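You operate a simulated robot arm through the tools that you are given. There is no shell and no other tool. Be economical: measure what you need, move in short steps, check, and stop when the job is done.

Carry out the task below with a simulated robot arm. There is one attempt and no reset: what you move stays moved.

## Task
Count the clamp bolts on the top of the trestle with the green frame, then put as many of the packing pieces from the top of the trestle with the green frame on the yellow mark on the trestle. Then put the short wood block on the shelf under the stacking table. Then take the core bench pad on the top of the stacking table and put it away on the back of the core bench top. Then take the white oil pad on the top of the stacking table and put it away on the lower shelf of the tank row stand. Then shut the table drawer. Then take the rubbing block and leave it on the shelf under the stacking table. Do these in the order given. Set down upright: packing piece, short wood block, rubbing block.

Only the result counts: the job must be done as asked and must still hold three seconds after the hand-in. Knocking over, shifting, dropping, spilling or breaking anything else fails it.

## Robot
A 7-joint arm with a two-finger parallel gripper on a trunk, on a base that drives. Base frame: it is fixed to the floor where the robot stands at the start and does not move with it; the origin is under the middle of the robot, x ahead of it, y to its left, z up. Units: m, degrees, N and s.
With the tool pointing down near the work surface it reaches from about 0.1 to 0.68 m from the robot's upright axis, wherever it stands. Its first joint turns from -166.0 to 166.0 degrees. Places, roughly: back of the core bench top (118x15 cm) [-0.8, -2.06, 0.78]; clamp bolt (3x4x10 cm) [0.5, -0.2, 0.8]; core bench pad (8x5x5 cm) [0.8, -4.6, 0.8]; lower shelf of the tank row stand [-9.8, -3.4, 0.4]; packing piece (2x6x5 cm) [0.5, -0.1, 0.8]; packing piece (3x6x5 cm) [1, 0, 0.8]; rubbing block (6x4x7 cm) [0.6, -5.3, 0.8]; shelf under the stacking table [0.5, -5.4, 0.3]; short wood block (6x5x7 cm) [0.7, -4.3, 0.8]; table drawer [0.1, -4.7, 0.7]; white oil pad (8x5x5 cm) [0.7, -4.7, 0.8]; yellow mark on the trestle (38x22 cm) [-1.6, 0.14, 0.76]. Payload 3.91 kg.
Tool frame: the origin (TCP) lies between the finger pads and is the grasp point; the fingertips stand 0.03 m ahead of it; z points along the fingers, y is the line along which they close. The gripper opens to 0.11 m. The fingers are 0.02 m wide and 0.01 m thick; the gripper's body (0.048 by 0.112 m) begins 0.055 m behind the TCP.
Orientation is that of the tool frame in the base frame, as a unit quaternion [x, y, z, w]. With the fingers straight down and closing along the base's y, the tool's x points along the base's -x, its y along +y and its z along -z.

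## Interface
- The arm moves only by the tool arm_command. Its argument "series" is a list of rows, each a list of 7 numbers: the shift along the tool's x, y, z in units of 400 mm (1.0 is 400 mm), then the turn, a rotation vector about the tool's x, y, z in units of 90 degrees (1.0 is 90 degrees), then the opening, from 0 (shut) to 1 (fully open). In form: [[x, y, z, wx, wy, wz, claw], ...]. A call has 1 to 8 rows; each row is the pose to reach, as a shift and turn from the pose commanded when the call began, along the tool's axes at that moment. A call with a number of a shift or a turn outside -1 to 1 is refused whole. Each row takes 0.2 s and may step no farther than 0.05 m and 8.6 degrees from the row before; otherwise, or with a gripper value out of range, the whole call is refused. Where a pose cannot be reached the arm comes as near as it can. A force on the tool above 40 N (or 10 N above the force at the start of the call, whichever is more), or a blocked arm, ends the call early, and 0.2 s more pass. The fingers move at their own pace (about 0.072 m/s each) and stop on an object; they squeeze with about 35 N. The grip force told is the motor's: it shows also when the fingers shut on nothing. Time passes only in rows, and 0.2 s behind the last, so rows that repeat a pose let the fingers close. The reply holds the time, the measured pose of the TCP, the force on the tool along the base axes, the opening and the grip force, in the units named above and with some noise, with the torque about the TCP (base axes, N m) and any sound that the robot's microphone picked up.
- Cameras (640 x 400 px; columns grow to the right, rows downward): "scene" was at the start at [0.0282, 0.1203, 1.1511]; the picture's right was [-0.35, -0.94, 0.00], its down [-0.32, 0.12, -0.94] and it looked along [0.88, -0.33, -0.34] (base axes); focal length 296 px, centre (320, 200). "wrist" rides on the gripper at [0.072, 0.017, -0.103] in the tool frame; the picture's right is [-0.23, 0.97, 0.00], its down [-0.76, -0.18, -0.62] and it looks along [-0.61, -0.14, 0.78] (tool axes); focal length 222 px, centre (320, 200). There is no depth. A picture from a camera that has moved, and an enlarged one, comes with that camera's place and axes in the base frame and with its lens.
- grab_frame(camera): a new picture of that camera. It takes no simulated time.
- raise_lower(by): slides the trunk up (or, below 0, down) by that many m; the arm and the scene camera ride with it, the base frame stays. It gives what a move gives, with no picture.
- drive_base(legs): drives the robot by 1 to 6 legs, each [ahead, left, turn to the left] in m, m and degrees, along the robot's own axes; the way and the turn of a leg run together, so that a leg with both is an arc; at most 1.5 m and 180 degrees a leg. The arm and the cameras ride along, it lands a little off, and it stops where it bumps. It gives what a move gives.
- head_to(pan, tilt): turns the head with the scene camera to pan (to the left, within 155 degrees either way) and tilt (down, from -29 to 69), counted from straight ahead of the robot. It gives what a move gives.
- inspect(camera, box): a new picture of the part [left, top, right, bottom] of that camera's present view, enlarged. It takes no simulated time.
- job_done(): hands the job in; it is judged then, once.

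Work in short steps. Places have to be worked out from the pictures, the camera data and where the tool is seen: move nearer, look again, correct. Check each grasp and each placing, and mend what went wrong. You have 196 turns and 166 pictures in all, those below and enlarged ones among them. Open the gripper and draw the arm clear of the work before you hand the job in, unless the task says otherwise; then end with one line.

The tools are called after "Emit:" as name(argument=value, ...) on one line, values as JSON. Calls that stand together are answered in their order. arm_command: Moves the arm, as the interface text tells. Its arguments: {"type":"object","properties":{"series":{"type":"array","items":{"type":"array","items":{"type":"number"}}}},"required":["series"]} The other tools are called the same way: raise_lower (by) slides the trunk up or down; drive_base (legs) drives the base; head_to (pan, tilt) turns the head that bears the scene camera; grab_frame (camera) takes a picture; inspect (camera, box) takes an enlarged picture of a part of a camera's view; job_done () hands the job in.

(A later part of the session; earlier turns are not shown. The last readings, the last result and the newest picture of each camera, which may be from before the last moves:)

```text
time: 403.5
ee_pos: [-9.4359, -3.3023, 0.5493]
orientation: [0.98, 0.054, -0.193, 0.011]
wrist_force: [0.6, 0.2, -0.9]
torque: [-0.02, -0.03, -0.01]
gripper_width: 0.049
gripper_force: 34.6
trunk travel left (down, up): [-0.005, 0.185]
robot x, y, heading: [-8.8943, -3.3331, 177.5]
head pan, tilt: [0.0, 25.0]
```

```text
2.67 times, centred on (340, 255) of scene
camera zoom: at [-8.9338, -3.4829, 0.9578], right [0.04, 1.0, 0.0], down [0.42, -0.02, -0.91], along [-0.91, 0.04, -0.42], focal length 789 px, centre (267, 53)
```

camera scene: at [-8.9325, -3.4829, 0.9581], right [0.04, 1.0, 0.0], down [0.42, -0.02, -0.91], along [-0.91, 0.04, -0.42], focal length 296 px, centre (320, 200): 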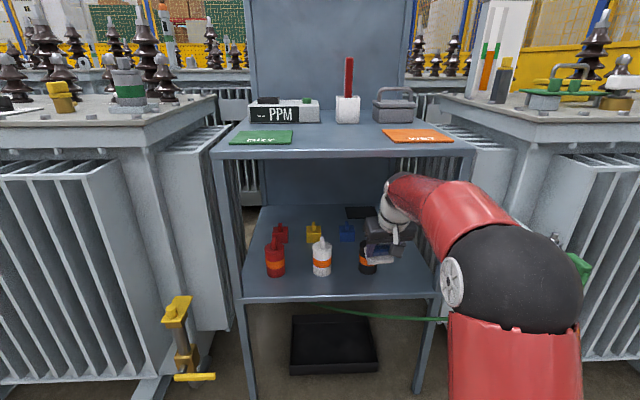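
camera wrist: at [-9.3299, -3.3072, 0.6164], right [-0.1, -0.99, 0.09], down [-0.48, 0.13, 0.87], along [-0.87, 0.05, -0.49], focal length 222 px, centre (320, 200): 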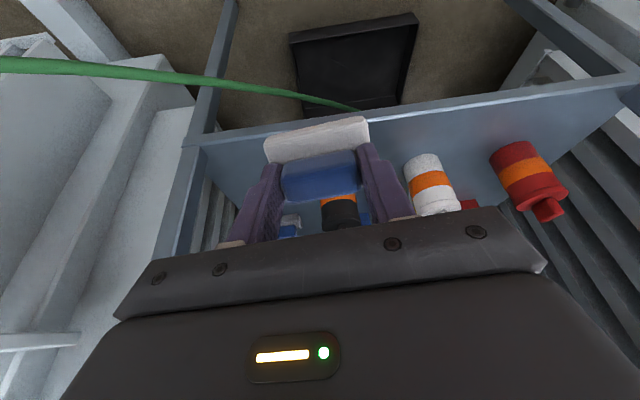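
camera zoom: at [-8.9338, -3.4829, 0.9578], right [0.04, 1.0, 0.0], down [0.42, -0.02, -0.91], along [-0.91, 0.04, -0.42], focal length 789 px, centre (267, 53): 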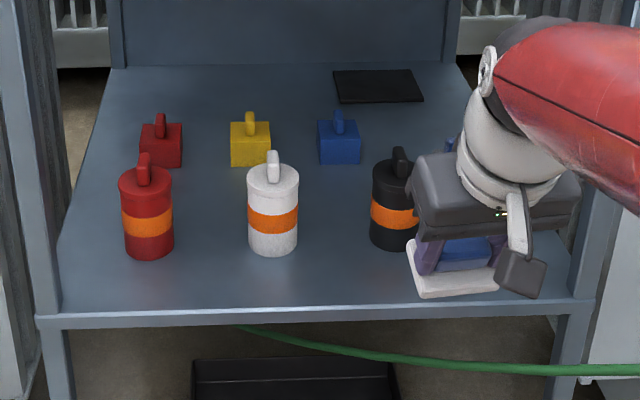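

The bottle still stands in line with the others. I pick the slot right of it (y≈-3.22): shift over, higher, and move in.

Emit:
arm_command(series=[[-0.004, -0.1, -0.04, 0, 0, 0, 0], [-0.008, -0.199, -0.078, 0, 0, 0, 0], [-0.1, -0.21, -0.04, 0, 0, 0, 0], [-0.19, -0.22, 0.0, 0, 0, 0, 0], [-0.285, -0.232, 0.035, 0, 0, 0, 0]])

Emit:
grab_frame(camera="wrist")

Emit:
inspect(camera="scene", box=[220, 150, 500, 330])

```text
time: 404.7
ee_pos: [-9.5507, -3.2232, 0.582]
orientation: [0.979, 0.055, -0.194, 0.012]
wrist_force: [-1.7, -24.9, 9.8]
torque: [2.82, -0.6, -0.83]
gripper_width: 0.0493
gripper_force: 35.2
trunk travel left (down, up): [-0.005, 0.185]
robot x, y, heading: [-8.8957, -3.3304, 177.8]
head pan, tilt: [0.0, 25.0]
```

```text
65 pictures are left
camera wrist: at [-9.4425, -3.2275, 0.6493], right [-0.1, -0.99, 0.09], down [-0.48, 0.13, 0.87], along [-0.87, 0.04, -0.49], focal length 222 px, centre (320, 200)
```

wrist: 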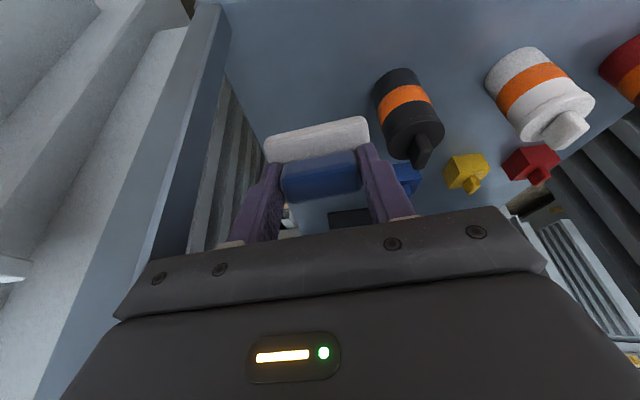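

```text
2.22 times, centred on (360, 240) of scene
camera zoom: at [-8.9257, -3.4851, 0.9564], right [0.04, 1.0, 0.0], down [0.42, -0.02, -0.91], along [-0.91, 0.04, -0.42], focal length 658 px, centre (231, 111)
```

zoom: 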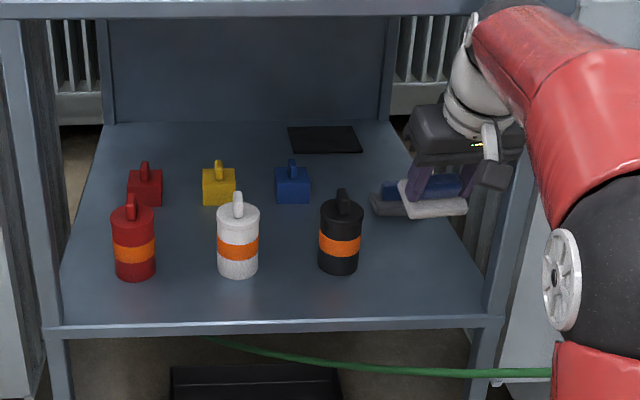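

The hand leans on the right post. I shift 2.2 cm left, then lower toward the shelf front beside/before the bottle.

Emit:
arm_command(series=[[-0.004, 0.056, 0, 0, 0, 0, 0], [-0.004, 0.056, 0, 0, 0, 0, 0]])

Emit:
arm_command(series=[[0.03, 0, 0.073, 0, 0, 0, 0], [0.06, 0, 0.146, 0, 0, 0, 0], [0.085, 0, 0.21, 0, 0, 0, 0]])

Emit:
grab_frame(camera="wrist")

Emit:
inspect(camera="scene", box=[220, 150, 500, 330])

```text
time: 404.9
ee_pos: [-9.55, -3.2225, 0.5818]
orientation: [0.98, 0.053, -0.193, 0.013]
wrist_force: [0.3, -5.0, 1.9]
torque: [0.52, -0.06, -0.14]
gripper_width: 0.0488
gripper_force: 34.9
trunk travel left (down, up): [-0.005, 0.185]
robot x, y, heading: [-8.8907, -3.3299, 177.7]
head pan, tilt: [0.0, 25.0]
stopped in row 1: the force on the tool passed its limit at 53 N (the readings are from after the stop); the commanded pose is now the measured one
```

```text
time: 405.8
ee_pos: [-9.5517, -3.2231, 0.4893]
orientation: [0.98, 0.054, -0.193, 0.015]
wrist_force: [-1.9, -7.1, 2.3]
torque: [0.81, -0.3, -0.14]
gripper_width: 0.0492
gripper_force: 35.2
trunk travel left (down, up): [-0.005, 0.185]
robot x, y, heading: [-8.8957, -3.3302, 177.9]
head pan, tilt: [0.0, 25.0]
```

```text
63 pictures are left
camera wrist: at [-9.4453, -3.2281, 0.5561], right [-0.1, -0.99, 0.09], down [-0.49, 0.13, 0.86], along [-0.87, 0.04, -0.49], focal length 222 px, centre (320, 200)
```

wrist: 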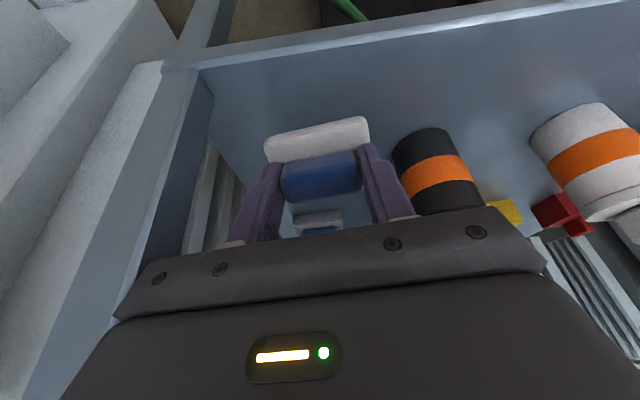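

```text
2.22 times, centred on (360, 240) of scene
camera zoom: at [-8.931, -3.4839, 0.9579], right [0.04, 1.0, 0.0], down [0.42, -0.02, -0.91], along [-0.91, 0.04, -0.42], focal length 658 px, centre (231, 111)
```

zoom: 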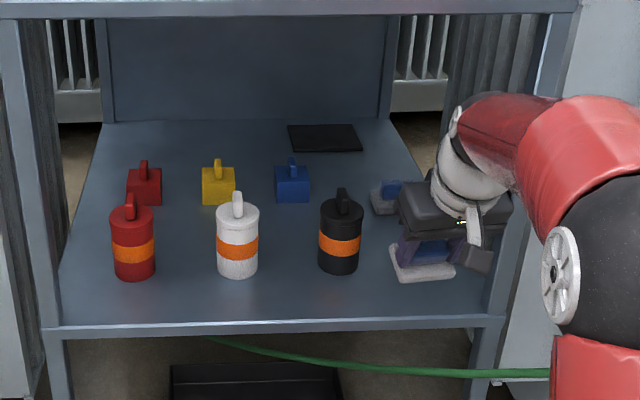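

The pad hangs well right of the bottle and inside the edge. I lower in small steps to contact.

Emit:
arm_command(series=[[0.004, 0.012, 0.01, 0, 0, 0, 0], [0.008, 0.012, 0.02, 0, 0, 0, 0], [0.012, 0.012, 0.03, 0, 0, 0, 0], [0.016, 0.012, 0.04, 0, 0, 0, 0], [0.02, 0.012, 0.05, 0, 0, 0, 0], [0.024, 0.012, 0.06, 0, 0, 0, 0]])

Emit:
grab_frame(camera="wrist")

```text
time: 407.3
ee_pos: [-9.5532, -3.2285, 0.4708]
orientation: [0.978, 0.052, -0.2, 0.011]
wrist_force: [3.1, -0.9, 15.3]
torque: [0.05, -0.27, 0.02]
gripper_width: 0.0494
gripper_force: 35.0
trunk travel left (down, up): [-0.005, 0.185]
robot x, y, heading: [-8.8919, -3.331, 177.4]
head pan, tilt: [0.0, 25.0]
stopped in row 6: the force on the tool passed its limit at 42 N (the readings are from after the stop); the commanded pose is now the measured one
```

```text
61 pictures are left
camera wrist: at [-9.4455, -3.2326, 0.537], right [-0.1, -0.99, 0.09], down [-0.47, 0.13, 0.87], along [-0.87, 0.05, -0.48], focal length 222 px, centre (320, 200)
```

wrist: 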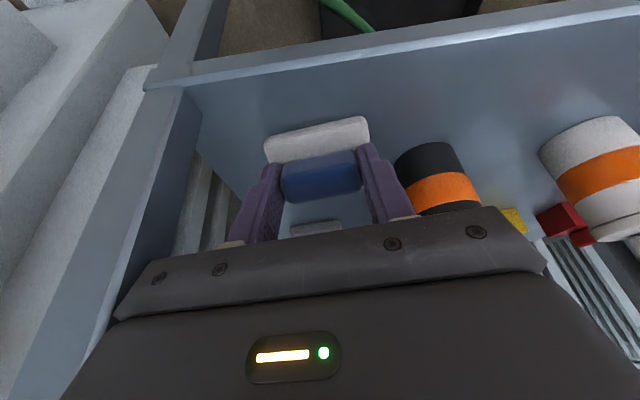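

Contact with the shelf. I open modestly and withdraw back along the fingers.

Emit:
arm_command(series=[[0, 0, 0, 0, 0, 0, 0.56], [0, 0, 0, 0, 0, 0, 0.56], [0.0, 0, -0.06, 0, 0, 0, 0.56], [0.06, 0, -0.12, 0, 0, 0, 0.56], [0.15, 0, -0.17, 0, 0, 0, 0.56], [0.24, 0, -0.2, 0, 0, 0, 0.56]])

Emit:
grab_frame(camera="wrist")

Emit:
inspect(camera="scene", box=[220, 150, 500, 330])

```text
time: 408.7
ee_pos: [-9.4362, -3.2141, 0.5045]
orientation: [0.979, 0.053, -0.196, 0.012]
wrist_force: [-0.4, 0.1, 0.3]
torque: [-0.03, -0.01, 0.03]
gripper_width: 0.0615
gripper_force: 0.1
trunk travel left (down, up): [-0.005, 0.185]
robot x, y, heading: [-8.8937, -3.3294, 177.5]
head pan, tilt: [0.0, 25.0]
```

```text
60 pictures are left
camera wrist: at [-9.3287, -3.2198, 0.5713], right [-0.1, -0.99, 0.09], down [-0.48, 0.13, 0.87], along [-0.87, 0.05, -0.49], focal length 222 px, centre (320, 200)
```

wrist: 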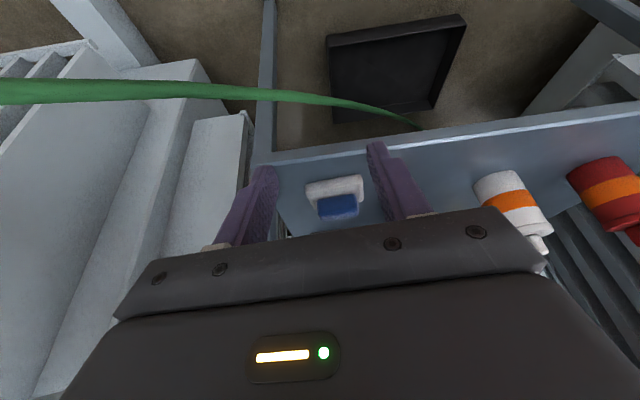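

```text
2.22 times, centred on (360, 240) of scene
camera zoom: at [-8.9307, -3.4836, 0.9578], right [0.04, 1.0, 0.0], down [0.42, -0.02, -0.91], along [-0.91, 0.04, -0.42], focal length 658 px, centre (231, 111)
```

zoom: 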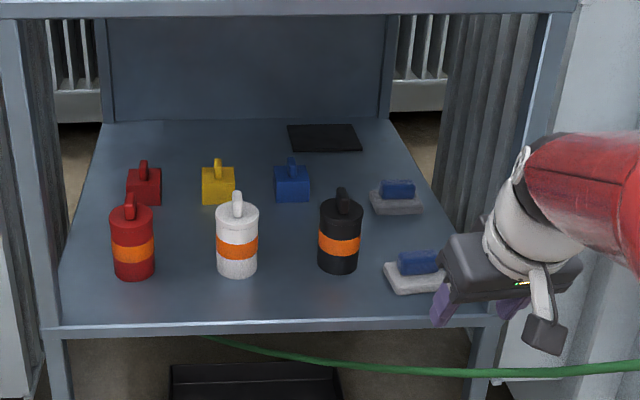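

The oil pad lies flat on the lower shelf, nothing disturbed. I back off, raise the trunk and return.

Emit:
drive_base(legs=[[-0.74, 0, 0]])

Emit:
raise_lower(by=0.185)

Emit:
arm_command(series=[[0.03, 0, -0.07, 0, 0.06, 0, 0.5], [0.06, 0, -0.15, 0, 0.12, 0, 0.5], [0.1, 0, -0.25, 0, 0.18, 0, 0.5], [0.15, 0, -0.36, 0, 0.222, 0, 0.5], [0.2, 0, -0.46, 0, 0.222, 0, 0.5], [0.25, 0, -0.54, 0, 0.222, 0, 0.5]])

Emit:
drive_base(legs=[[0, 0, 92.3], [-1.45, 0, 0], [-1.3, 0, 0], [-1.4, 0, 0]])

```text
time: 412.6
ee_pos: [-8.7075, -3.2455, 0.5046]
orientation: [0.979, 0.054, -0.196, 0.012]
wrist_force: [0.5, -0.8, -0.5]
torque: [-0.01, 0.0, -0.01]
gripper_width: 0.0616
gripper_force: 0.1
trunk travel left (down, up): [-0.005, 0.185]
robot x, y, heading: [-8.1686, -3.3596, 177.9]
head pan, tilt: [0.0, 25.0]
```

```text
time: 414.7
ee_pos: [-8.7098, -3.2445, 0.6901]
orientation: [0.979, 0.052, -0.196, 0.012]
wrist_force: [0.2, 0.4, -0.3]
torque: [0.03, -0.02, -0.03]
gripper_width: 0.0616
gripper_force: 0.1
trunk travel left (down, up): [-0.19, 0.0]
robot x, y, heading: [-8.1632, -3.3583, 177.8]
head pan, tilt: [0.0, 25.0]
```

```text
time: 416.1
ee_pos: [-8.5335, -3.2265, 0.8496]
orientation: [0.998, 0.054, -0.022, 0.003]
wrist_force: [0.7, -0.8, 0.0]
torque: [0.04, 0.01, 0.04]
gripper_width: 0.0552
gripper_force: 0.0
trunk travel left (down, up): [-0.19, 0.0]
robot x, y, heading: [-8.1661, -3.3588, 177.6]
head pan, tilt: [0.0, 25.0]
```

```text
time: 439.9
ee_pos: [-8.2181, 0.4319, 0.8501]
orientation: [0.651, 0.758, -0.015, 0.02]
wrist_force: [-0.7, -0.8, -0.3]
torque: [0.0, -0.03, -0.02]
gripper_width: 0.0549
gripper_force: 0.0
trunk travel left (down, up): [-0.19, 0.0]
robot x, y, heading: [-8.0973, 0.8044, -90.0]
head pan, tilt: [0.0, 25.0]
```

Turn east and drive along the aisle to x≈-3.05.

Emit:
drive_base(legs=[[0, 0, 90], [1.3, 0.12, 0], [1.3, 0, 0], [1.3, 0, 0], [1.15, 0, 0]])

```text
time: 468.1
ee_pos: [-2.6868, 0.8134, 0.8502]
orientation: [-0.077, 0.997, 0.002, 0.024]
wrist_force: [0.6, 0.4, -0.5]
torque: [0.01, 0.02, 0.04]
gripper_width: 0.0552
gripper_force: 0.0
trunk travel left (down, up): [-0.19, 0.0]
robot x, y, heading: [-3.0605, 0.9297, 0.1]
head pan, tilt: [0.0, 25.0]
```

South through the gap, then east along y≈-1.25.

Emit:
drive_base(legs=[[0, 0, -90], [1.1, 0, 0], [1.08, 0, 0], [0, 0, 90], [1.45, 0, 0], [1.45, 0, 0]])

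```text
time: 499.9
ee_pos: [0.262, -1.4251, 0.8497]
orientation: [-0.068, 0.997, 0.003, 0.024]
wrist_force: [0.2, -0.4, 0.1]
torque: [-0.01, 0.0, -0.03]
gripper_width: 0.0551
gripper_force: 0.1
trunk travel left (down, up): [-0.19, 0.0]
robot x, y, heading: [-0.1093, -1.3055, -0.9]
head pan, tilt: [0.0, 25.0]
```

On east past the bin, then south keeping heading 0, then back west to the table's drawer side.

Emit:
drive_base(legs=[[1.05, 0.08, 0.9], [0, -1.0, 0], [0, -1.0, 0]])

Emit:
head_to(pan=-150, tilt=20)

Emit:
grab_frame(camera="scene")

```text
time: 514.9
ee_pos: [1.2557, -3.3665, 0.8499]
orientation: [-0.066, 0.997, 0.003, 0.025]
wrist_force: [-0.3, -0.4, 0.2]
torque: [-0.02, 0.0, 0.03]
gripper_width: 0.055
gripper_force: 0.1
trunk travel left (down, up): [-0.19, 0.0]
robot x, y, heading: [0.8838, -3.2408, -0.7]
head pan, tilt: [0.0, 25.0]
```

```text
time: 517.2
ee_pos: [1.256, -3.367, 0.8508]
orientation: [-0.067, 0.998, 0.003, 0.023]
wrist_force: [-0.6, -1.1, 0.5]
torque: [0.01, 0.0, -0.02]
gripper_width: 0.0549
gripper_force: 0.0
trunk travel left (down, up): [-0.19, 0.0]
robot x, y, heading: [0.8854, -3.2383, -0.8]
head pan, tilt: [-150.0, 20.0]
```

```text
58 pictures are left
camera scene: at [0.7471, -3.1327, 1.1509], right [-0.49, 0.87, 0.0], down [0.3, 0.17, -0.94], along [-0.82, -0.46, -0.34], focal length 296 px, centre (320, 200)
```

scene: 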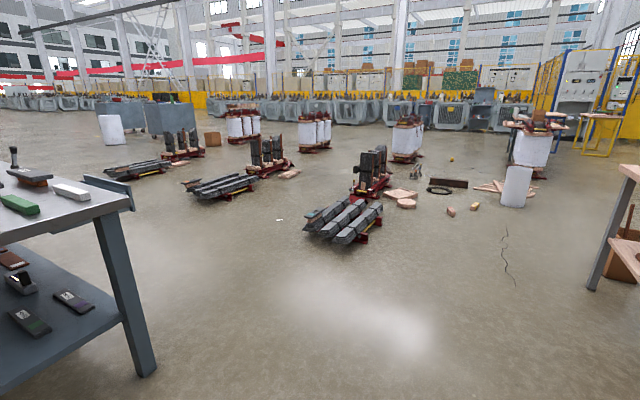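

West side is free up to the core stack (x≈-1.3). I back west to x≈-0.55 and look at the drawer.

Emit:
drive_base(legs=[[-1.45, 0, 0.8]])

Emit:
drive_base(legs=[[0, -1.0, 0]])

Emit:
head_to(pan=-15, tilt=25)

Emit:
grab_frame(camera="scene")

```text
time: 524.4
ee_pos: [-0.1897, -3.3518, 0.8503]
orientation: [-0.08, 0.997, 0.004, 0.024]
wrist_force: [-0.9, 0.6, 0.0]
torque: [-0.03, -0.02, -0.01]
gripper_width: 0.055
gripper_force: 0.1
trunk travel left (down, up): [-0.19, 0.0]
robot x, y, heading: [-0.5637, -3.2368, 0.7]
head pan, tilt: [-150.0, 20.0]
```

```text
time: 529.7
ee_pos: [-0.1835, -4.3738, 0.849]
orientation: [-0.076, 0.997, 0.004, 0.024]
wrist_force: [0.8, 0.0, -0.5]
torque: [0.01, 0.03, 0.01]
gripper_width: 0.0549
gripper_force: 0.0
trunk travel left (down, up): [-0.19, 0.0]
robot x, y, heading: [-0.554, -4.2563, 0.3]
head pan, tilt: [-150.0, 20.0]
```

```text
time: 531.8
ee_pos: [-0.1832, -4.3745, 0.8511]
orientation: [-0.076, 0.997, 0.003, 0.024]
wrist_force: [0.4, 0.1, 0.5]
torque: [-0.03, -0.01, 0.0]
gripper_width: 0.0549
gripper_force: 0.0
trunk travel left (down, up): [-0.19, 0.0]
robot x, y, heading: [-0.5557, -4.2567, 0.2]
head pan, tilt: [-15.0, 25.0]
```

```text
57 pictures are left
camera scene: at [-0.5271, -4.1261, 1.1429], right [-0.26, -0.97, 0.0], down [-0.41, 0.11, -0.91], along [0.88, -0.23, -0.42], focal length 296 px, centre (320, 200)
```

scene: 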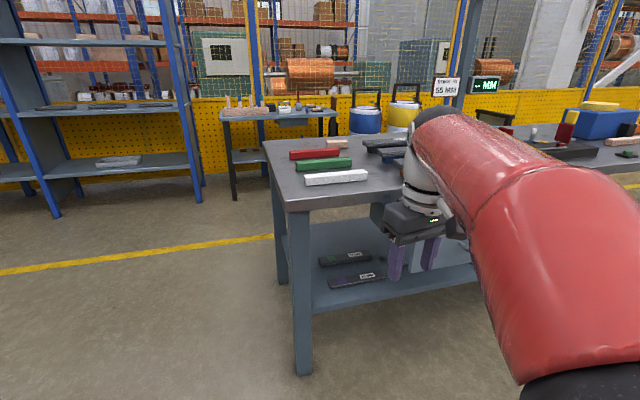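

The arm hides the drawer. I slide on to y≈-4.85 so that it shows left of the arm.

Emit:
drive_base(legs=[[0, -0.6, 0]])

Emit:
head_to(pan=10, tilt=30)

Emit:
grab_frame(camera="scene")

```text
time: 535.3
ee_pos: [-0.1794, -4.9837, 0.8509]
orientation: [-0.078, 0.997, 0.003, 0.024]
wrist_force: [0.5, 0.3, 0.0]
torque: [-0.02, -0.02, 0.02]
gripper_width: 0.055
gripper_force: 0.1
trunk travel left (down, up): [-0.19, 0.0]
robot x, y, heading: [-0.5532, -4.8686, 0.3]
head pan, tilt: [-15.0, 25.0]
```

```text
time: 536.2
ee_pos: [-0.1802, -4.9827, 0.8496]
orientation: [-0.078, 0.997, 0.005, 0.025]
wrist_force: [-0.3, -0.1, 0.5]
torque: [0.03, -0.02, -0.01]
gripper_width: 0.0549
gripper_force: 0.0
trunk travel left (down, up): [-0.19, 0.0]
robot x, y, heading: [-0.5575, -4.8695, 0.4]
head pan, tilt: [10.0, 30.0]
```

```text
56 pictures are left
camera scene: at [-0.5251, -4.6989, 1.1349], right [0.18, -0.98, 0.0], down [-0.49, -0.09, -0.87], along [0.85, 0.16, -0.5], focal length 296 px, centre (320, 200)
```

scene: 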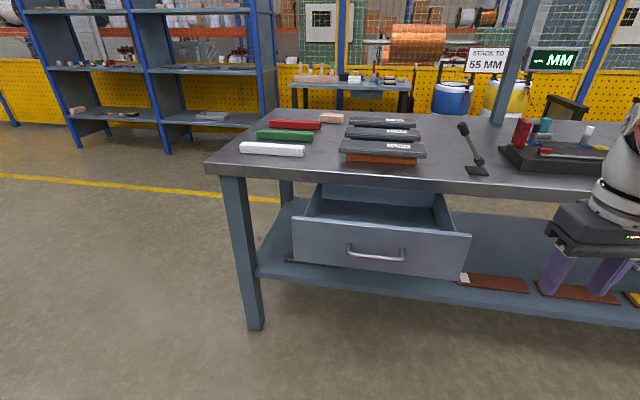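

Drawer front: x≈0.10, y -4.95…-4.51, z 0.55–0.70, table edge x≈0.19. I slide left, then tilt the closed gripper 45° to push with the fingertips.

Emit:
drive_base(legs=[[0, 0.2, 0]])

Emit:
arm_command(series=[[0, 0, 0, 0, -0.08, 0, 0], [0, 0, 0, 0, -0.16, 0, 0], [0, 0, 0, 0, -0.24, 0, 0], [0, 0, 0, 0, -0.32, 0, 0], [0, 0, 0, 0, -0.4, 0, 0], [0, 0, 0, 0, -0.47, 0, 0]])

```text
time: 537.8
ee_pos: [-0.1818, -4.7805, 0.8507]
orientation: [-0.079, 0.997, 0.004, 0.024]
wrist_force: [-0.7, 0.4, 0.0]
torque: [-0.01, -0.01, 0.03]
gripper_width: 0.0552
gripper_force: 0.1
trunk travel left (down, up): [-0.19, 0.0]
robot x, y, heading: [-0.5571, -4.6658, 0.5]
head pan, tilt: [10.0, 30.0]
```

```text
time: 539.2
ee_pos: [-0.1804, -4.7797, 0.8493]
orientation: [-0.073, 0.921, 0.032, 0.382]
wrist_force: [0.3, 0.2, -0.5]
torque: [-0.02, 0.02, -0.02]
gripper_width: 0.0
gripper_force: 35.0
trunk travel left (down, up): [-0.19, 0.0]
robot x, y, heading: [-0.555, -4.6627, 0.4]
head pan, tilt: [10.0, 30.0]
```

I lower the trunk so the fingertips are at about z 0.66 (above the handle), then drive 0.2 ahead.

Emit:
raise_lower(by=-0.17)

Emit:
drive_base(legs=[[0.2, 0, 0]])

Emit:
grab_frame(camera="scene")

Emit:
grab_frame(camera="wrist")

```text
time: 541.1
ee_pos: [-0.1817, -4.7799, 0.6796]
orientation: [-0.072, 0.921, 0.032, 0.382]
wrist_force: [-0.8, -0.1, -0.1]
torque: [-0.02, -0.02, -0.03]
gripper_width: 0.0
gripper_force: 34.9
trunk travel left (down, up): [-0.02, 0.17]
robot x, y, heading: [-0.5561, -4.6654, 0.5]
head pan, tilt: [10.0, 30.0]
```

```text
time: 542.7
ee_pos: [0.0159, -4.7758, 0.6809]
orientation: [-0.074, 0.92, 0.033, 0.383]
wrist_force: [1.1, 0.8, -0.4]
torque: [0.0, 0.0, -0.02]
gripper_width: 0.0
gripper_force: 35.3
trunk travel left (down, up): [-0.02, 0.17]
robot x, y, heading: [-0.3593, -4.6599, 0.3]
head pan, tilt: [10.0, 30.0]
```

```text
55 pictures are left
camera scene: at [-0.3304, -4.4927, 0.9649], right [0.19, -0.98, 0.0], down [-0.49, -0.09, -0.87], along [0.85, 0.16, -0.5], focal length 296 px, centre (320, 200)
```

scene: 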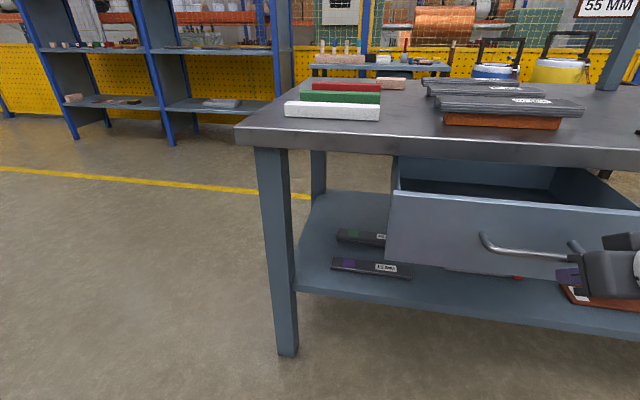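

```text
54 pictures are left
camera wrist: at [-0.1097, -4.7797, 0.7017], right [0.0, 0.99, 0.16], down [0.12, -0.16, 0.98], along [0.99, 0.02, -0.12], focal length 222 px, centre (320, 200)
```

wrist: 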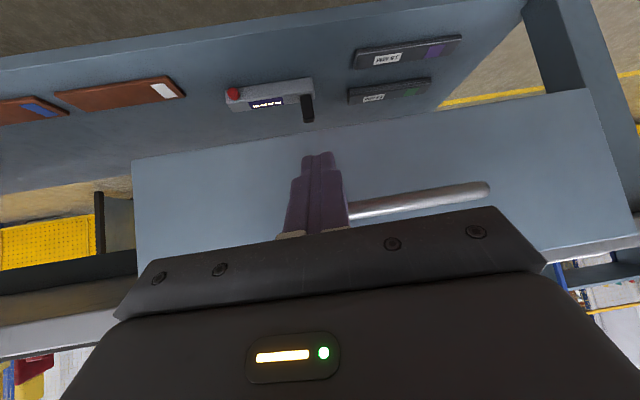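

Triangulating anew, the handle is at z≈0.69, x≈0.03, and the front panel spans about z 0.61–0.77. I drop the fingertips below the handle, centre them, and push ahead.

Emit:
arm_command(series=[[0.06, 0.04, 0.0, 0, 0, 0, 0], [0.106, 0.086, 0.018, 0, 0, 0, 0], [0.054, 0.074, 0.07, 0, 0, 0, 0], [0.002, 0.062, 0.123, 0, 0, 0, 0], [-0.05, 0.05, 0.175, 0, 0, 0, 0]])

Emit:
grab_frame(camera="wrist")

Emit:
grab_frame(camera="scene")

```text
time: 543.9
ee_pos: [0.078, -4.7466, 0.6481]
orientation: [-0.074, 0.921, 0.032, 0.382]
wrist_force: [-0.1, 0.1, -0.1]
torque: [0.0, -0.02, 0.0]
gripper_width: 0.0002
gripper_force: 35.0
trunk travel left (down, up): [-0.02, 0.17]
robot x, y, heading: [-0.359, -4.6648, 0.8]
head pan, tilt: [10.0, 30.0]
```

```text
53 pictures are left
camera wrist: at [-0.048, -4.7507, 0.669], right [0.0, 0.99, 0.16], down [0.12, -0.16, 0.98], along [0.99, 0.02, -0.12], focal length 222 px, centre (320, 200)
```

wrist: 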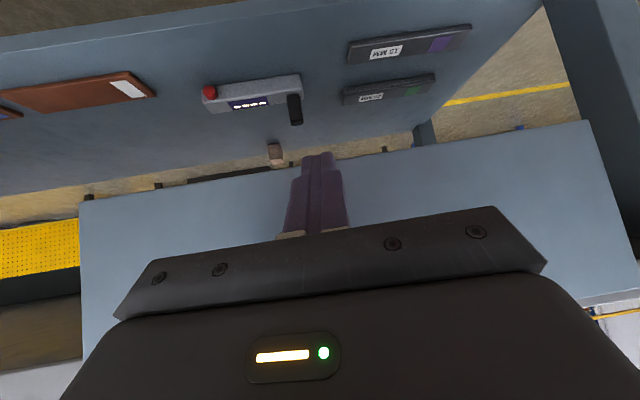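

```text
52 pictures are left
camera scene: at [-0.3304, -4.4928, 0.9649], right [0.19, -0.98, 0.0], down [-0.49, -0.09, -0.87], along [0.85, 0.16, -0.5], focal length 296 px, centre (320, 200)
```

scene: 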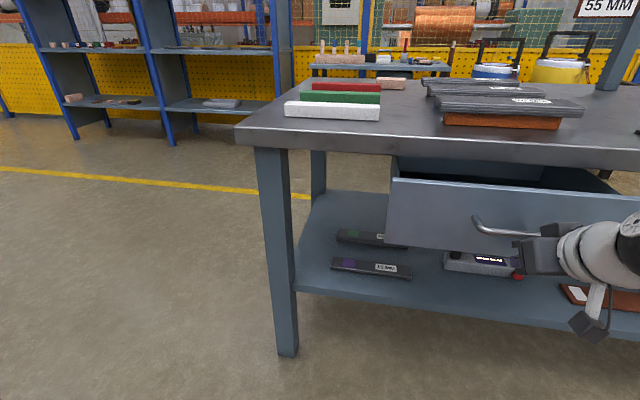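

The panel has started moving but the tips sit at its bottom edge. I back off 2 cm, rise 2.5 cm and push on.

Emit:
arm_command(series=[[-0.01, 0.008, -0.079, 0, 0, 0, 0], [-0.062, -0.004, -0.027, 0, 0, 0, 0], [-0.114, -0.016, 0.026, 0, 0, 0, 0], [-0.166, -0.028, 0.078, 0, 0, 0, 0]])

Emit:
grab_frame(camera="wrist")

Emit:
grab_frame(camera="scene")

```text
time: 544.9
ee_pos: [0.1469, -4.7446, 0.6697]
orientation: [-0.074, 0.92, 0.033, 0.383]
wrist_force: [0.2, 0.4, -0.5]
torque: [0.04, -0.01, 0.01]
gripper_width: 0.0
gripper_force: 35.0
trunk travel left (down, up): [-0.02, 0.17]
robot x, y, heading: [-0.3633, -4.658, 0.9]
head pan, tilt: [10.0, 30.0]
```

```text
51 pictures are left
camera wrist: at [0.0209, -4.7487, 0.6913], right [0.0, 0.99, 0.16], down [0.12, -0.16, 0.98], along [0.99, 0.02, -0.12], focal length 222 px, centre (320, 200)
```

wrist: 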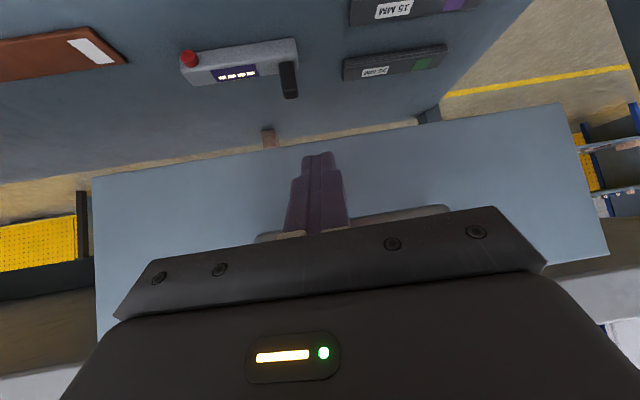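

```text
50 pictures are left
camera scene: at [-0.3304, -4.4928, 0.9649], right [0.19, -0.98, 0.0], down [-0.49, -0.09, -0.87], along [0.85, 0.16, -0.5], focal length 296 px, centre (320, 200)
```

scene: 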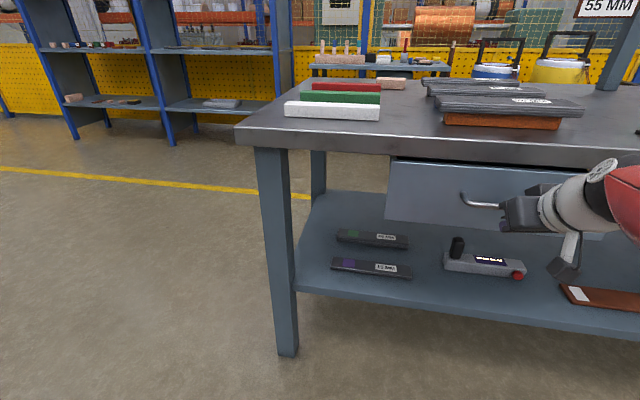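

Nearly shut. I push on in small steps until it stops.

Emit:
arm_command(series=[[-0.026, -0.006, 0.026, 0, 0, 0, 0], [-0.043, -0.01, 0.044, 0, 0, 0, 0], [-0.06, -0.014, 0.061, 0, 0, 0, 0], [-0.078, -0.018, 0.079, 0, 0, 0, 0]])

Emit:
grab_frame(camera="scene")

```text
time: 545.5
ee_pos: [0.164, -4.7458, 0.6647]
orientation: [-0.073, 0.923, 0.035, 0.375]
wrist_force: [-1.6, -0.9, -4.3]
torque: [0.06, -0.07, -0.05]
gripper_width: 0.0
gripper_force: 35.2
trunk travel left (down, up): [-0.02, 0.17]
robot x, y, heading: [-0.3596, -4.6615, 0.8]
head pan, tilt: [10.0, 30.0]
stopped in row 2: the force on the tool passed its limit at 53 N (the readings are from after the stop); the commanded pose is now the measured one
```

```text
49 pictures are left
camera scene: at [-0.3307, -4.4928, 0.9649], right [0.18, -0.98, 0.0], down [-0.49, -0.09, -0.87], along [0.85, 0.16, -0.5], focal length 296 px, centre (320, 200)
```

scene: 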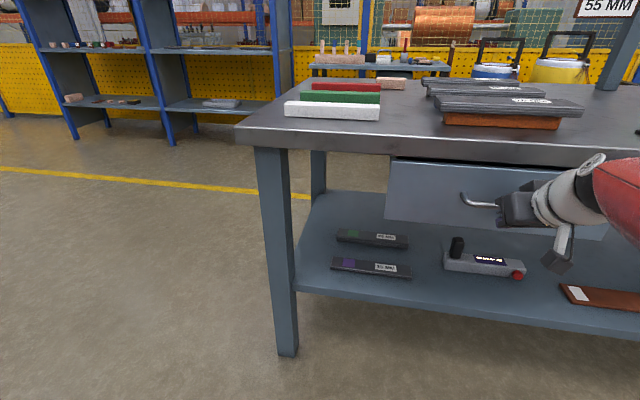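

It stopped firmly. I enlarge to verify that it is shut.

Emit:
inspect(camera="scene", box=[360, 130, 520, 240])

```text
3.64 times, centred on (440, 185) of scene
camera zoom: at [-0.3307, -4.4928, 0.9649], right [0.18, -0.98, 0.0], down [-0.49, -0.09, -0.87], along [0.85, 0.16, -0.5], focal length 1076 px, centre (-116, 254)
```

zoom: 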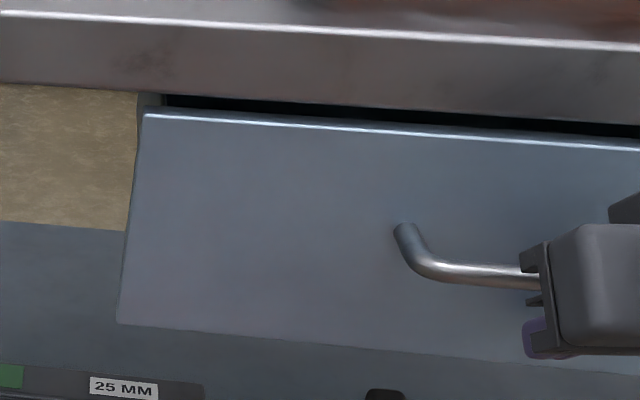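

The panel is flush with the table edge and resisted hard. I withdraw and view it from a distance.

Emit:
arm_command(series=[[0.05, 0.012, -0.05, 0, 0, 0, 0], [0.1, 0.024, -0.1, 0, 0, 0, 0], [0.17, 0.03, -0.17, 0, 0, 0, 0]])

Emit:
drive_base(legs=[[-0.2, -0.3, 0]])

Emit:
grab_frame(camera="scene")

```text
time: 546.2
ee_pos: [0.0697, -4.7494, 0.6686]
orientation: [-0.074, 0.923, 0.035, 0.376]
wrist_force: [-0.2, -0.1, 0.6]
torque: [-0.04, -0.03, 0.0]
gripper_width: 0.0001
gripper_force: 34.9
trunk travel left (down, up): [-0.02, 0.17]
robot x, y, heading: [-0.355, -4.6629, 0.9]
head pan, tilt: [10.0, 30.0]
```

```text
time: 548.5
ee_pos: [-0.1332, -5.0466, 0.6698]
orientation: [-0.071, 0.923, 0.034, 0.376]
wrist_force: [0.9, 0.3, -0.2]
torque: [0.0, 0.04, 0.0]
gripper_width: 0.0001
gripper_force: 35.3
trunk travel left (down, up): [-0.02, 0.17]
robot x, y, heading: [-0.5604, -4.9579, 0.3]
head pan, tilt: [10.0, 30.0]
```

```text
47 pictures are left
camera scene: at [-0.5314, -4.7864, 0.9649], right [0.18, -0.98, 0.0], down [-0.49, -0.09, -0.87], along [0.85, 0.15, -0.5], focal length 296 px, centre (320, 200)
```

scene: 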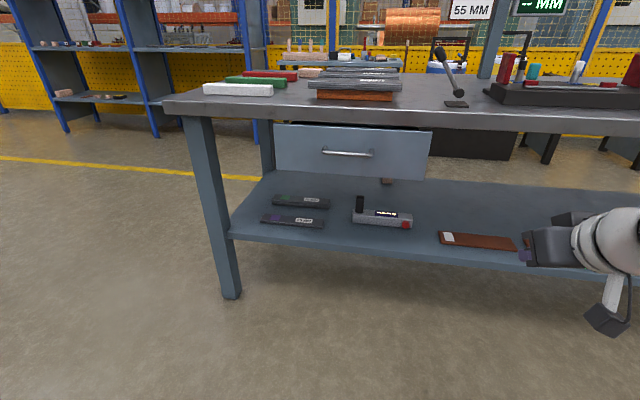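

Emit:
inspect(camera="scene", box=[250, 80, 450, 205])

```text
3.20 times, centred on (350, 142) of scene
camera zoom: at [-0.5314, -4.7864, 0.9649], right [0.18, -0.98, 0.0], down [-0.49, -0.09, -0.87], along [0.85, 0.15, -0.5], focal length 947 px, centre (224, 384)
```

zoom: 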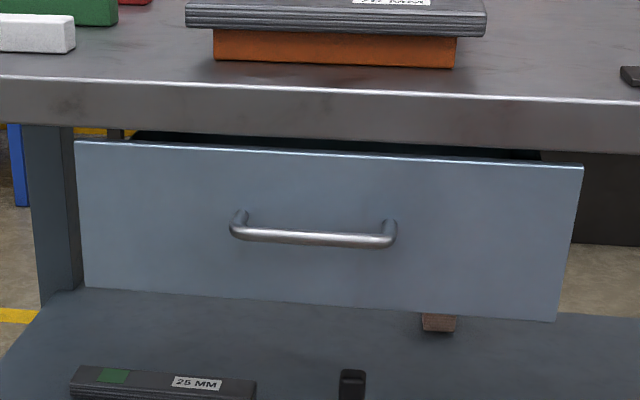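

I check the slit above the panel from a greater height to tell a clearance from a remaining opening.

Emit:
raise_lower(by=0.17)

Emit:
inspect(camera="scene", box=[250, 130, 450, 255])

```text
time: 550.5
ee_pos: [-0.1325, -5.0462, 0.8395]
orientation: [-0.071, 0.923, 0.034, 0.377]
wrist_force: [-0.3, 0.5, 0.2]
torque: [0.01, 0.0, 0.02]
gripper_width: 0.0
gripper_force: 35.4
trunk travel left (down, up): [-0.19, 0.0]
robot x, y, heading: [-0.5629, -4.9539, 0.6]
head pan, tilt: [10.0, 30.0]
```

```text
3.20 times, centred on (350, 192) of scene
camera zoom: at [-0.5314, -4.7864, 1.1348], right [0.18, -0.98, 0.0], down [-0.49, -0.09, -0.87], along [0.85, 0.15, -0.5], focal length 947 px, centre (224, 224)
```

zoom: 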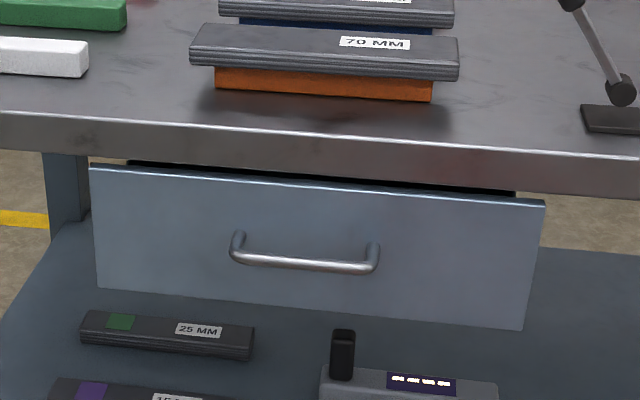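

The panel triangulates to x≈0.226, flush with the table edge (0.23): shut. Next the rubbing block (teal on grey, near (0.59,-5.35)). I slide south and look at it from the west.

Emit:
drive_base(legs=[[0, -0.3, -0.5]])

Emit:
head_to(pan=-5, tilt=20)

Emit:
grab_frame(camera="scene")

```text
time: 552.5
ee_pos: [-0.135, -5.3452, 0.8392]
orientation: [-0.063, 0.924, 0.03, 0.377]
wrist_force: [-0.8, 0.4, -0.1]
torque: [0.02, -0.01, 0.0]
gripper_width: 0.0
gripper_force: 35.2
trunk travel left (down, up): [-0.19, 0.0]
robot x, y, heading: [-0.5641, -5.2472, -0.6]
head pan, tilt: [10.0, 30.0]
```

```text
time: 553.2
ee_pos: [-0.1359, -5.3446, 0.8394]
orientation: [-0.064, 0.924, 0.031, 0.377]
wrist_force: [-1.1, -0.9, -0.7]
torque: [-0.01, 0.02, 0.01]
gripper_width: 0.0001
gripper_force: 34.6
trunk travel left (down, up): [-0.19, 0.0]
robot x, y, heading: [-0.561, -5.2497, -1.0]
head pan, tilt: [-5.0, 20.0]
```

```text
44 pictures are left
camera scene: at [-0.526, -5.1031, 1.1509], right [-0.1, -1.0, 0.0], down [-0.34, 0.03, -0.94], along [0.94, -0.09, -0.34], focal length 296 px, centre (320, 200)
```

scene: 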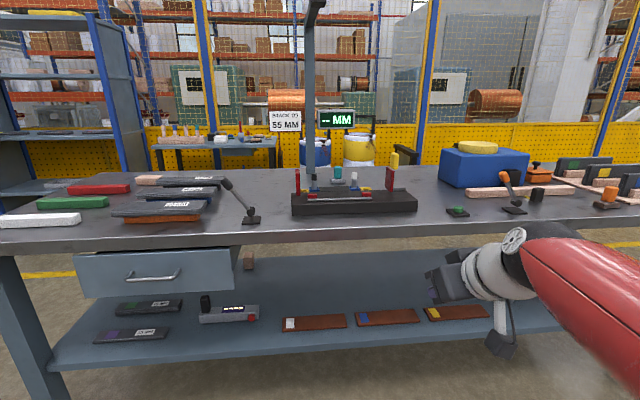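

Emit:
inspect(camera="scene", box=[260, 90, 440, 240])

```text
2.67 times, centred on (350, 165) of scene
camera zoom: at [-0.526, -5.1031, 1.1509], right [-0.1, -1.0, 0.0], down [-0.34, 0.03, -0.94], along [0.94, -0.09, -0.34], focal length 789 px, centre (240, 293)
```

zoom: 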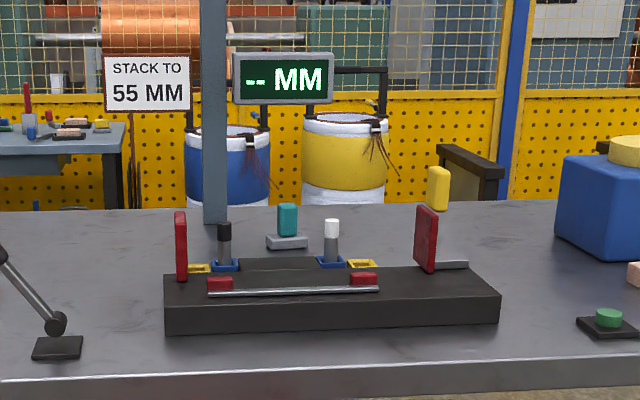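

The rubbing block sits behind the fixture, below the MM sign (sign bottom ≈1.0). I'll pass over the fixture between its two pins at z≈0.97 with the 45° tool; first raise the hand.

Emit:
arm_command(series=[[-0.08, 0, -0.08, 0, 0, 0, 0], [-0.16, 0, -0.16, 0, 0, 0, 0], [-0.228, 0, -0.231, 0, 0, 0, 0]])

Emit:
drive_base(legs=[[0, 0.11, 0.9]])

```text
time: 554.0
ee_pos: [-0.1362, -5.3479, 0.9714]
orientation: [-0.064, 0.924, 0.03, 0.376]
wrist_force: [0.3, 0.1, -0.9]
torque: [0.01, 0.01, 0.0]
gripper_width: 0.0
gripper_force: 35.0
trunk travel left (down, up): [-0.19, 0.0]
robot x, y, heading: [-0.5603, -5.2465, -0.7]
head pan, tilt: [-5.0, 20.0]
```

```text
time: 555.2
ee_pos: [-0.1339, -5.2328, 0.9691]
orientation: [-0.07, 0.923, 0.033, 0.376]
wrist_force: [-0.2, 0.4, -0.5]
torque: [0.0, -0.02, -0.01]
gripper_width: 0.0
gripper_force: 35.3
trunk travel left (down, up): [-0.19, 0.0]
robot x, y, heading: [-0.5616, -5.137, 0.2]
head pan, tilt: [-5.0, 20.0]
```

Clear. Drive 0.40 ahead, hand over the table edge.

Emit:
drive_base(legs=[[0.4, 0, 0]])

Emit:
grab_frame(camera="wrist")

Emit:
grab_frame(camera="scene")

```text
time: 557.7
ee_pos: [0.2672, -5.2268, 0.9698]
orientation: [-0.072, 0.923, 0.034, 0.377]
wrist_force: [-0.2, -0.1, 0.2]
torque: [-0.02, 0.0, -0.02]
gripper_width: 0.0
gripper_force: 35.1
trunk travel left (down, up): [-0.19, 0.0]
robot x, y, heading: [-0.1608, -5.138, 0.8]
head pan, tilt: [-5.0, 20.0]
```

```text
42 pictures are left
camera wrist: at [0.1409, -5.231, 0.9927], right [0.0, 0.99, 0.17], down [0.14, -0.17, 0.98], along [0.99, 0.02, -0.14], focal length 222 px, centre (320, 200)
```

wrist: 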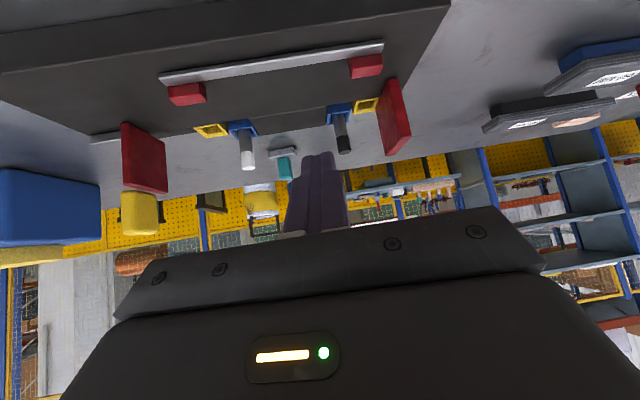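

```text
41 pictures are left
camera scene: at [-0.1283, -4.9903, 1.1509], right [-0.08, -1.0, 0.0], down [-0.34, 0.03, -0.94], along [0.94, -0.07, -0.34], focal length 296 px, centre (320, 200)
```

scene: 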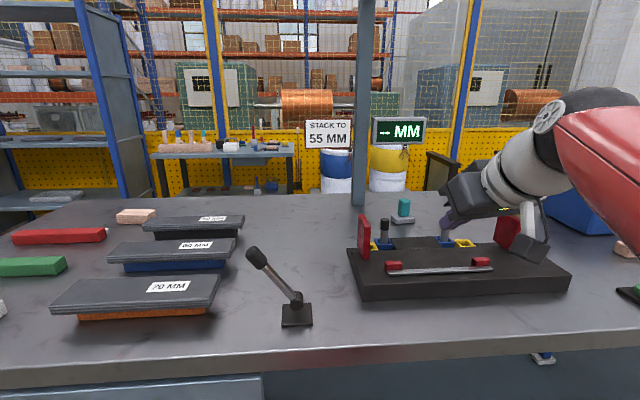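

Pins lie either side of the fingertips; block centre ≈(0.66,-5.287). I drive 5 cm more and reach out over the fixture.

Emit:
drive_base(legs=[[0.05, 0, 0]])

Emit:
arm_command(series=[[-0.083, -0.018, 0.081, 0, 0, 0, 0], [-0.166, -0.036, 0.162, 0, 0, 0, 0], [-0.249, -0.054, 0.243, 0, 0, 0, 0], [-0.332, -0.072, 0.324, 0, 0, 0, 0], [-0.415, -0.09, 0.405, 0, 0, 0, 0], [-0.498, -0.108, 0.486, 0, 0, 0, 0]])

Emit:
grab_frame(camera="wrist")

Emit:
grab_frame(camera="scene")

```text
time: 558.7
ee_pos: [0.3153, -5.2271, 0.9695]
orientation: [-0.072, 0.923, 0.034, 0.376]
wrist_force: [-0.5, -0.1, 0.6]
torque: [-0.02, 0.03, 0.0]
gripper_width: 0.0
gripper_force: 35.1
trunk travel left (down, up): [-0.19, 0.0]
robot x, y, heading: [-0.1123, -5.1381, 0.6]
head pan, tilt: [-5.0, 20.0]
```

```text
time: 560.1
ee_pos: [0.5973, -5.2257, 0.9686]
orientation: [-0.072, 0.923, 0.035, 0.376]
wrist_force: [-0.6, 0.8, 0.7]
torque: [-0.02, 0.02, -0.05]
gripper_width: 0.0
gripper_force: 35.4
trunk travel left (down, up): [-0.19, 0.0]
robot x, y, heading: [-0.1095, -5.1371, 0.2]
head pan, tilt: [-5.0, 20.0]
```

```text
40 pictures are left
camera wrist: at [0.4723, -5.2294, 0.9921], right [0.01, 0.99, 0.17], down [0.14, -0.17, 0.98], along [0.99, 0.02, -0.14], focal length 222 px, centre (320, 200)
```

wrist: 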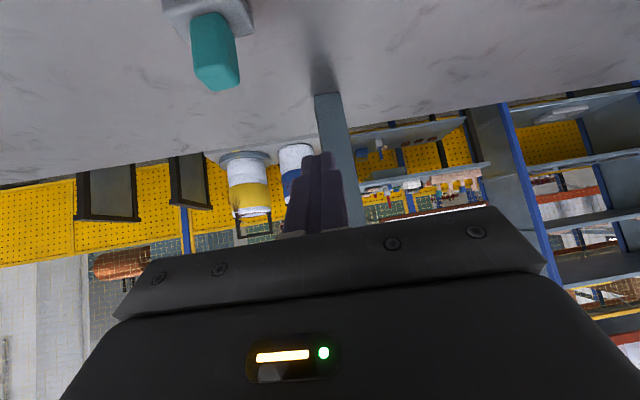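

```text
39 pictures are left
camera scene: at [-0.0788, -4.9898, 1.1509], right [-0.08, -1.0, 0.0], down [-0.34, 0.03, -0.94], along [0.94, -0.07, -0.34], focal length 296 px, centre (320, 200)
```

scene: 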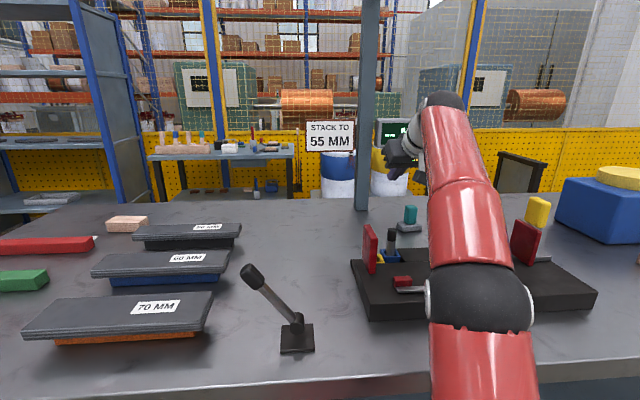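

Good reach and no contact. I enlarge the block in the wrist view.

Emit:
inspect(camera="wrist", box=[130, 0, 290, 100])

Emit:
inspect(camera="scene", box=[380, 180, 440, 240])

```text
4.00 times, centred on (210, 50) of wrist
camera zoom: at [0.4723, -5.2294, 0.9921], right [0.01, 0.99, 0.17], down [0.14, -0.17, 0.98], along [0.99, 0.02, -0.14], focal length 888 px, centre (760, 800)
```

zoom: 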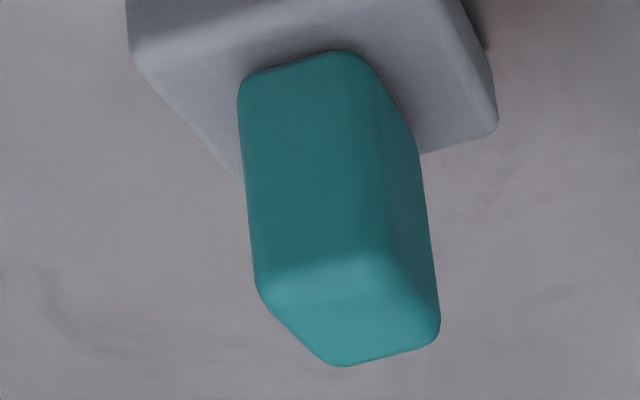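

```text
6.67 times, centred on (410, 210) of scene
camera zoom: at [-0.0788, -4.9898, 1.1509], right [-0.08, -1.0, 0.0], down [-0.34, 0.03, -0.94], along [0.94, -0.07, -0.34], focal length 1973 px, centre (-280, 133)
```

zoom: 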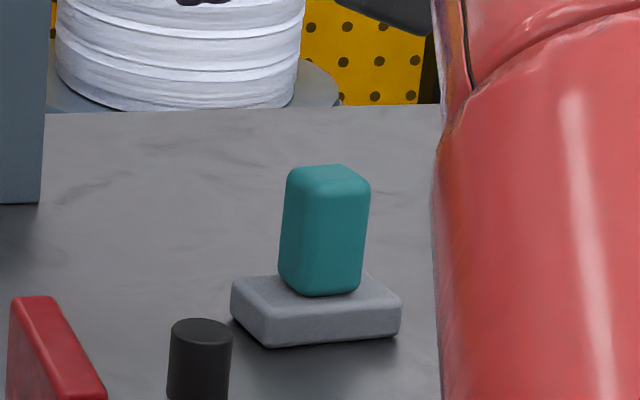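

Handle: about 24 mm square, centre (0.632,-5.288), top 0.86. I open to 55 mm, shift over it and descend part way.

Emit:
arm_command(series=[[-0.016, -0.084, 0.015, 0, 0, 0, 0.5], [-0.033, -0.167, 0.03, 0, 0, 0, 0.5], [0.03, -0.168, 0.094, 0, 0, 0, 0.5], [0.093, -0.169, 0.158, 0, 0, 0, 0.5]])

Emit:
grab_frame(camera="wrist")

Emit:
inspect(camera="scene", box=[340, 150, 500, 270])

```text
time: 561.1
ee_pos: [0.6278, -5.2879, 0.8961]
orientation: [-0.073, 0.923, 0.034, 0.376]
wrist_force: [-0.1, 0.2, 0.2]
torque: [0.0, 0.0, 0.04]
gripper_width: 0.0551
gripper_force: 0.0
out of reach, approached as far as the arm can: row 1, 2
trunk travel left (down, up): [-0.19, 0.0]
robot x, y, heading: [-0.1078, -5.1343, 0.4]
head pan, tilt: [-5.0, 20.0]
```

```text
36 pictures are left
camera wrist: at [0.5028, -5.2916, 0.9192], right [0.0, 0.99, 0.17], down [0.14, -0.17, 0.98], along [0.99, 0.02, -0.14], focal length 222 px, centre (320, 200)
```

wrist: 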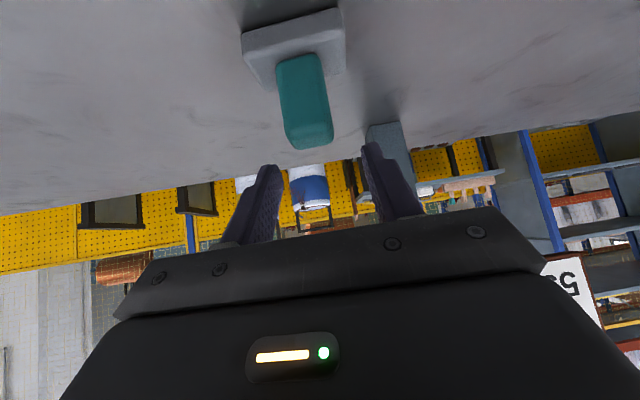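

```text
3.33 times, centred on (420, 210) of scene
camera zoom: at [-0.0782, -4.9899, 1.1509], right [-0.08, -1.0, 0.0], down [-0.34, 0.03, -0.94], along [0.94, -0.07, -0.34], focal length 987 px, centre (-13, 167)
```

zoom: 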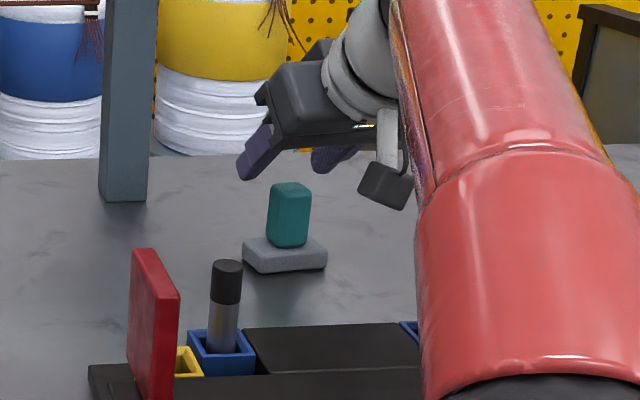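

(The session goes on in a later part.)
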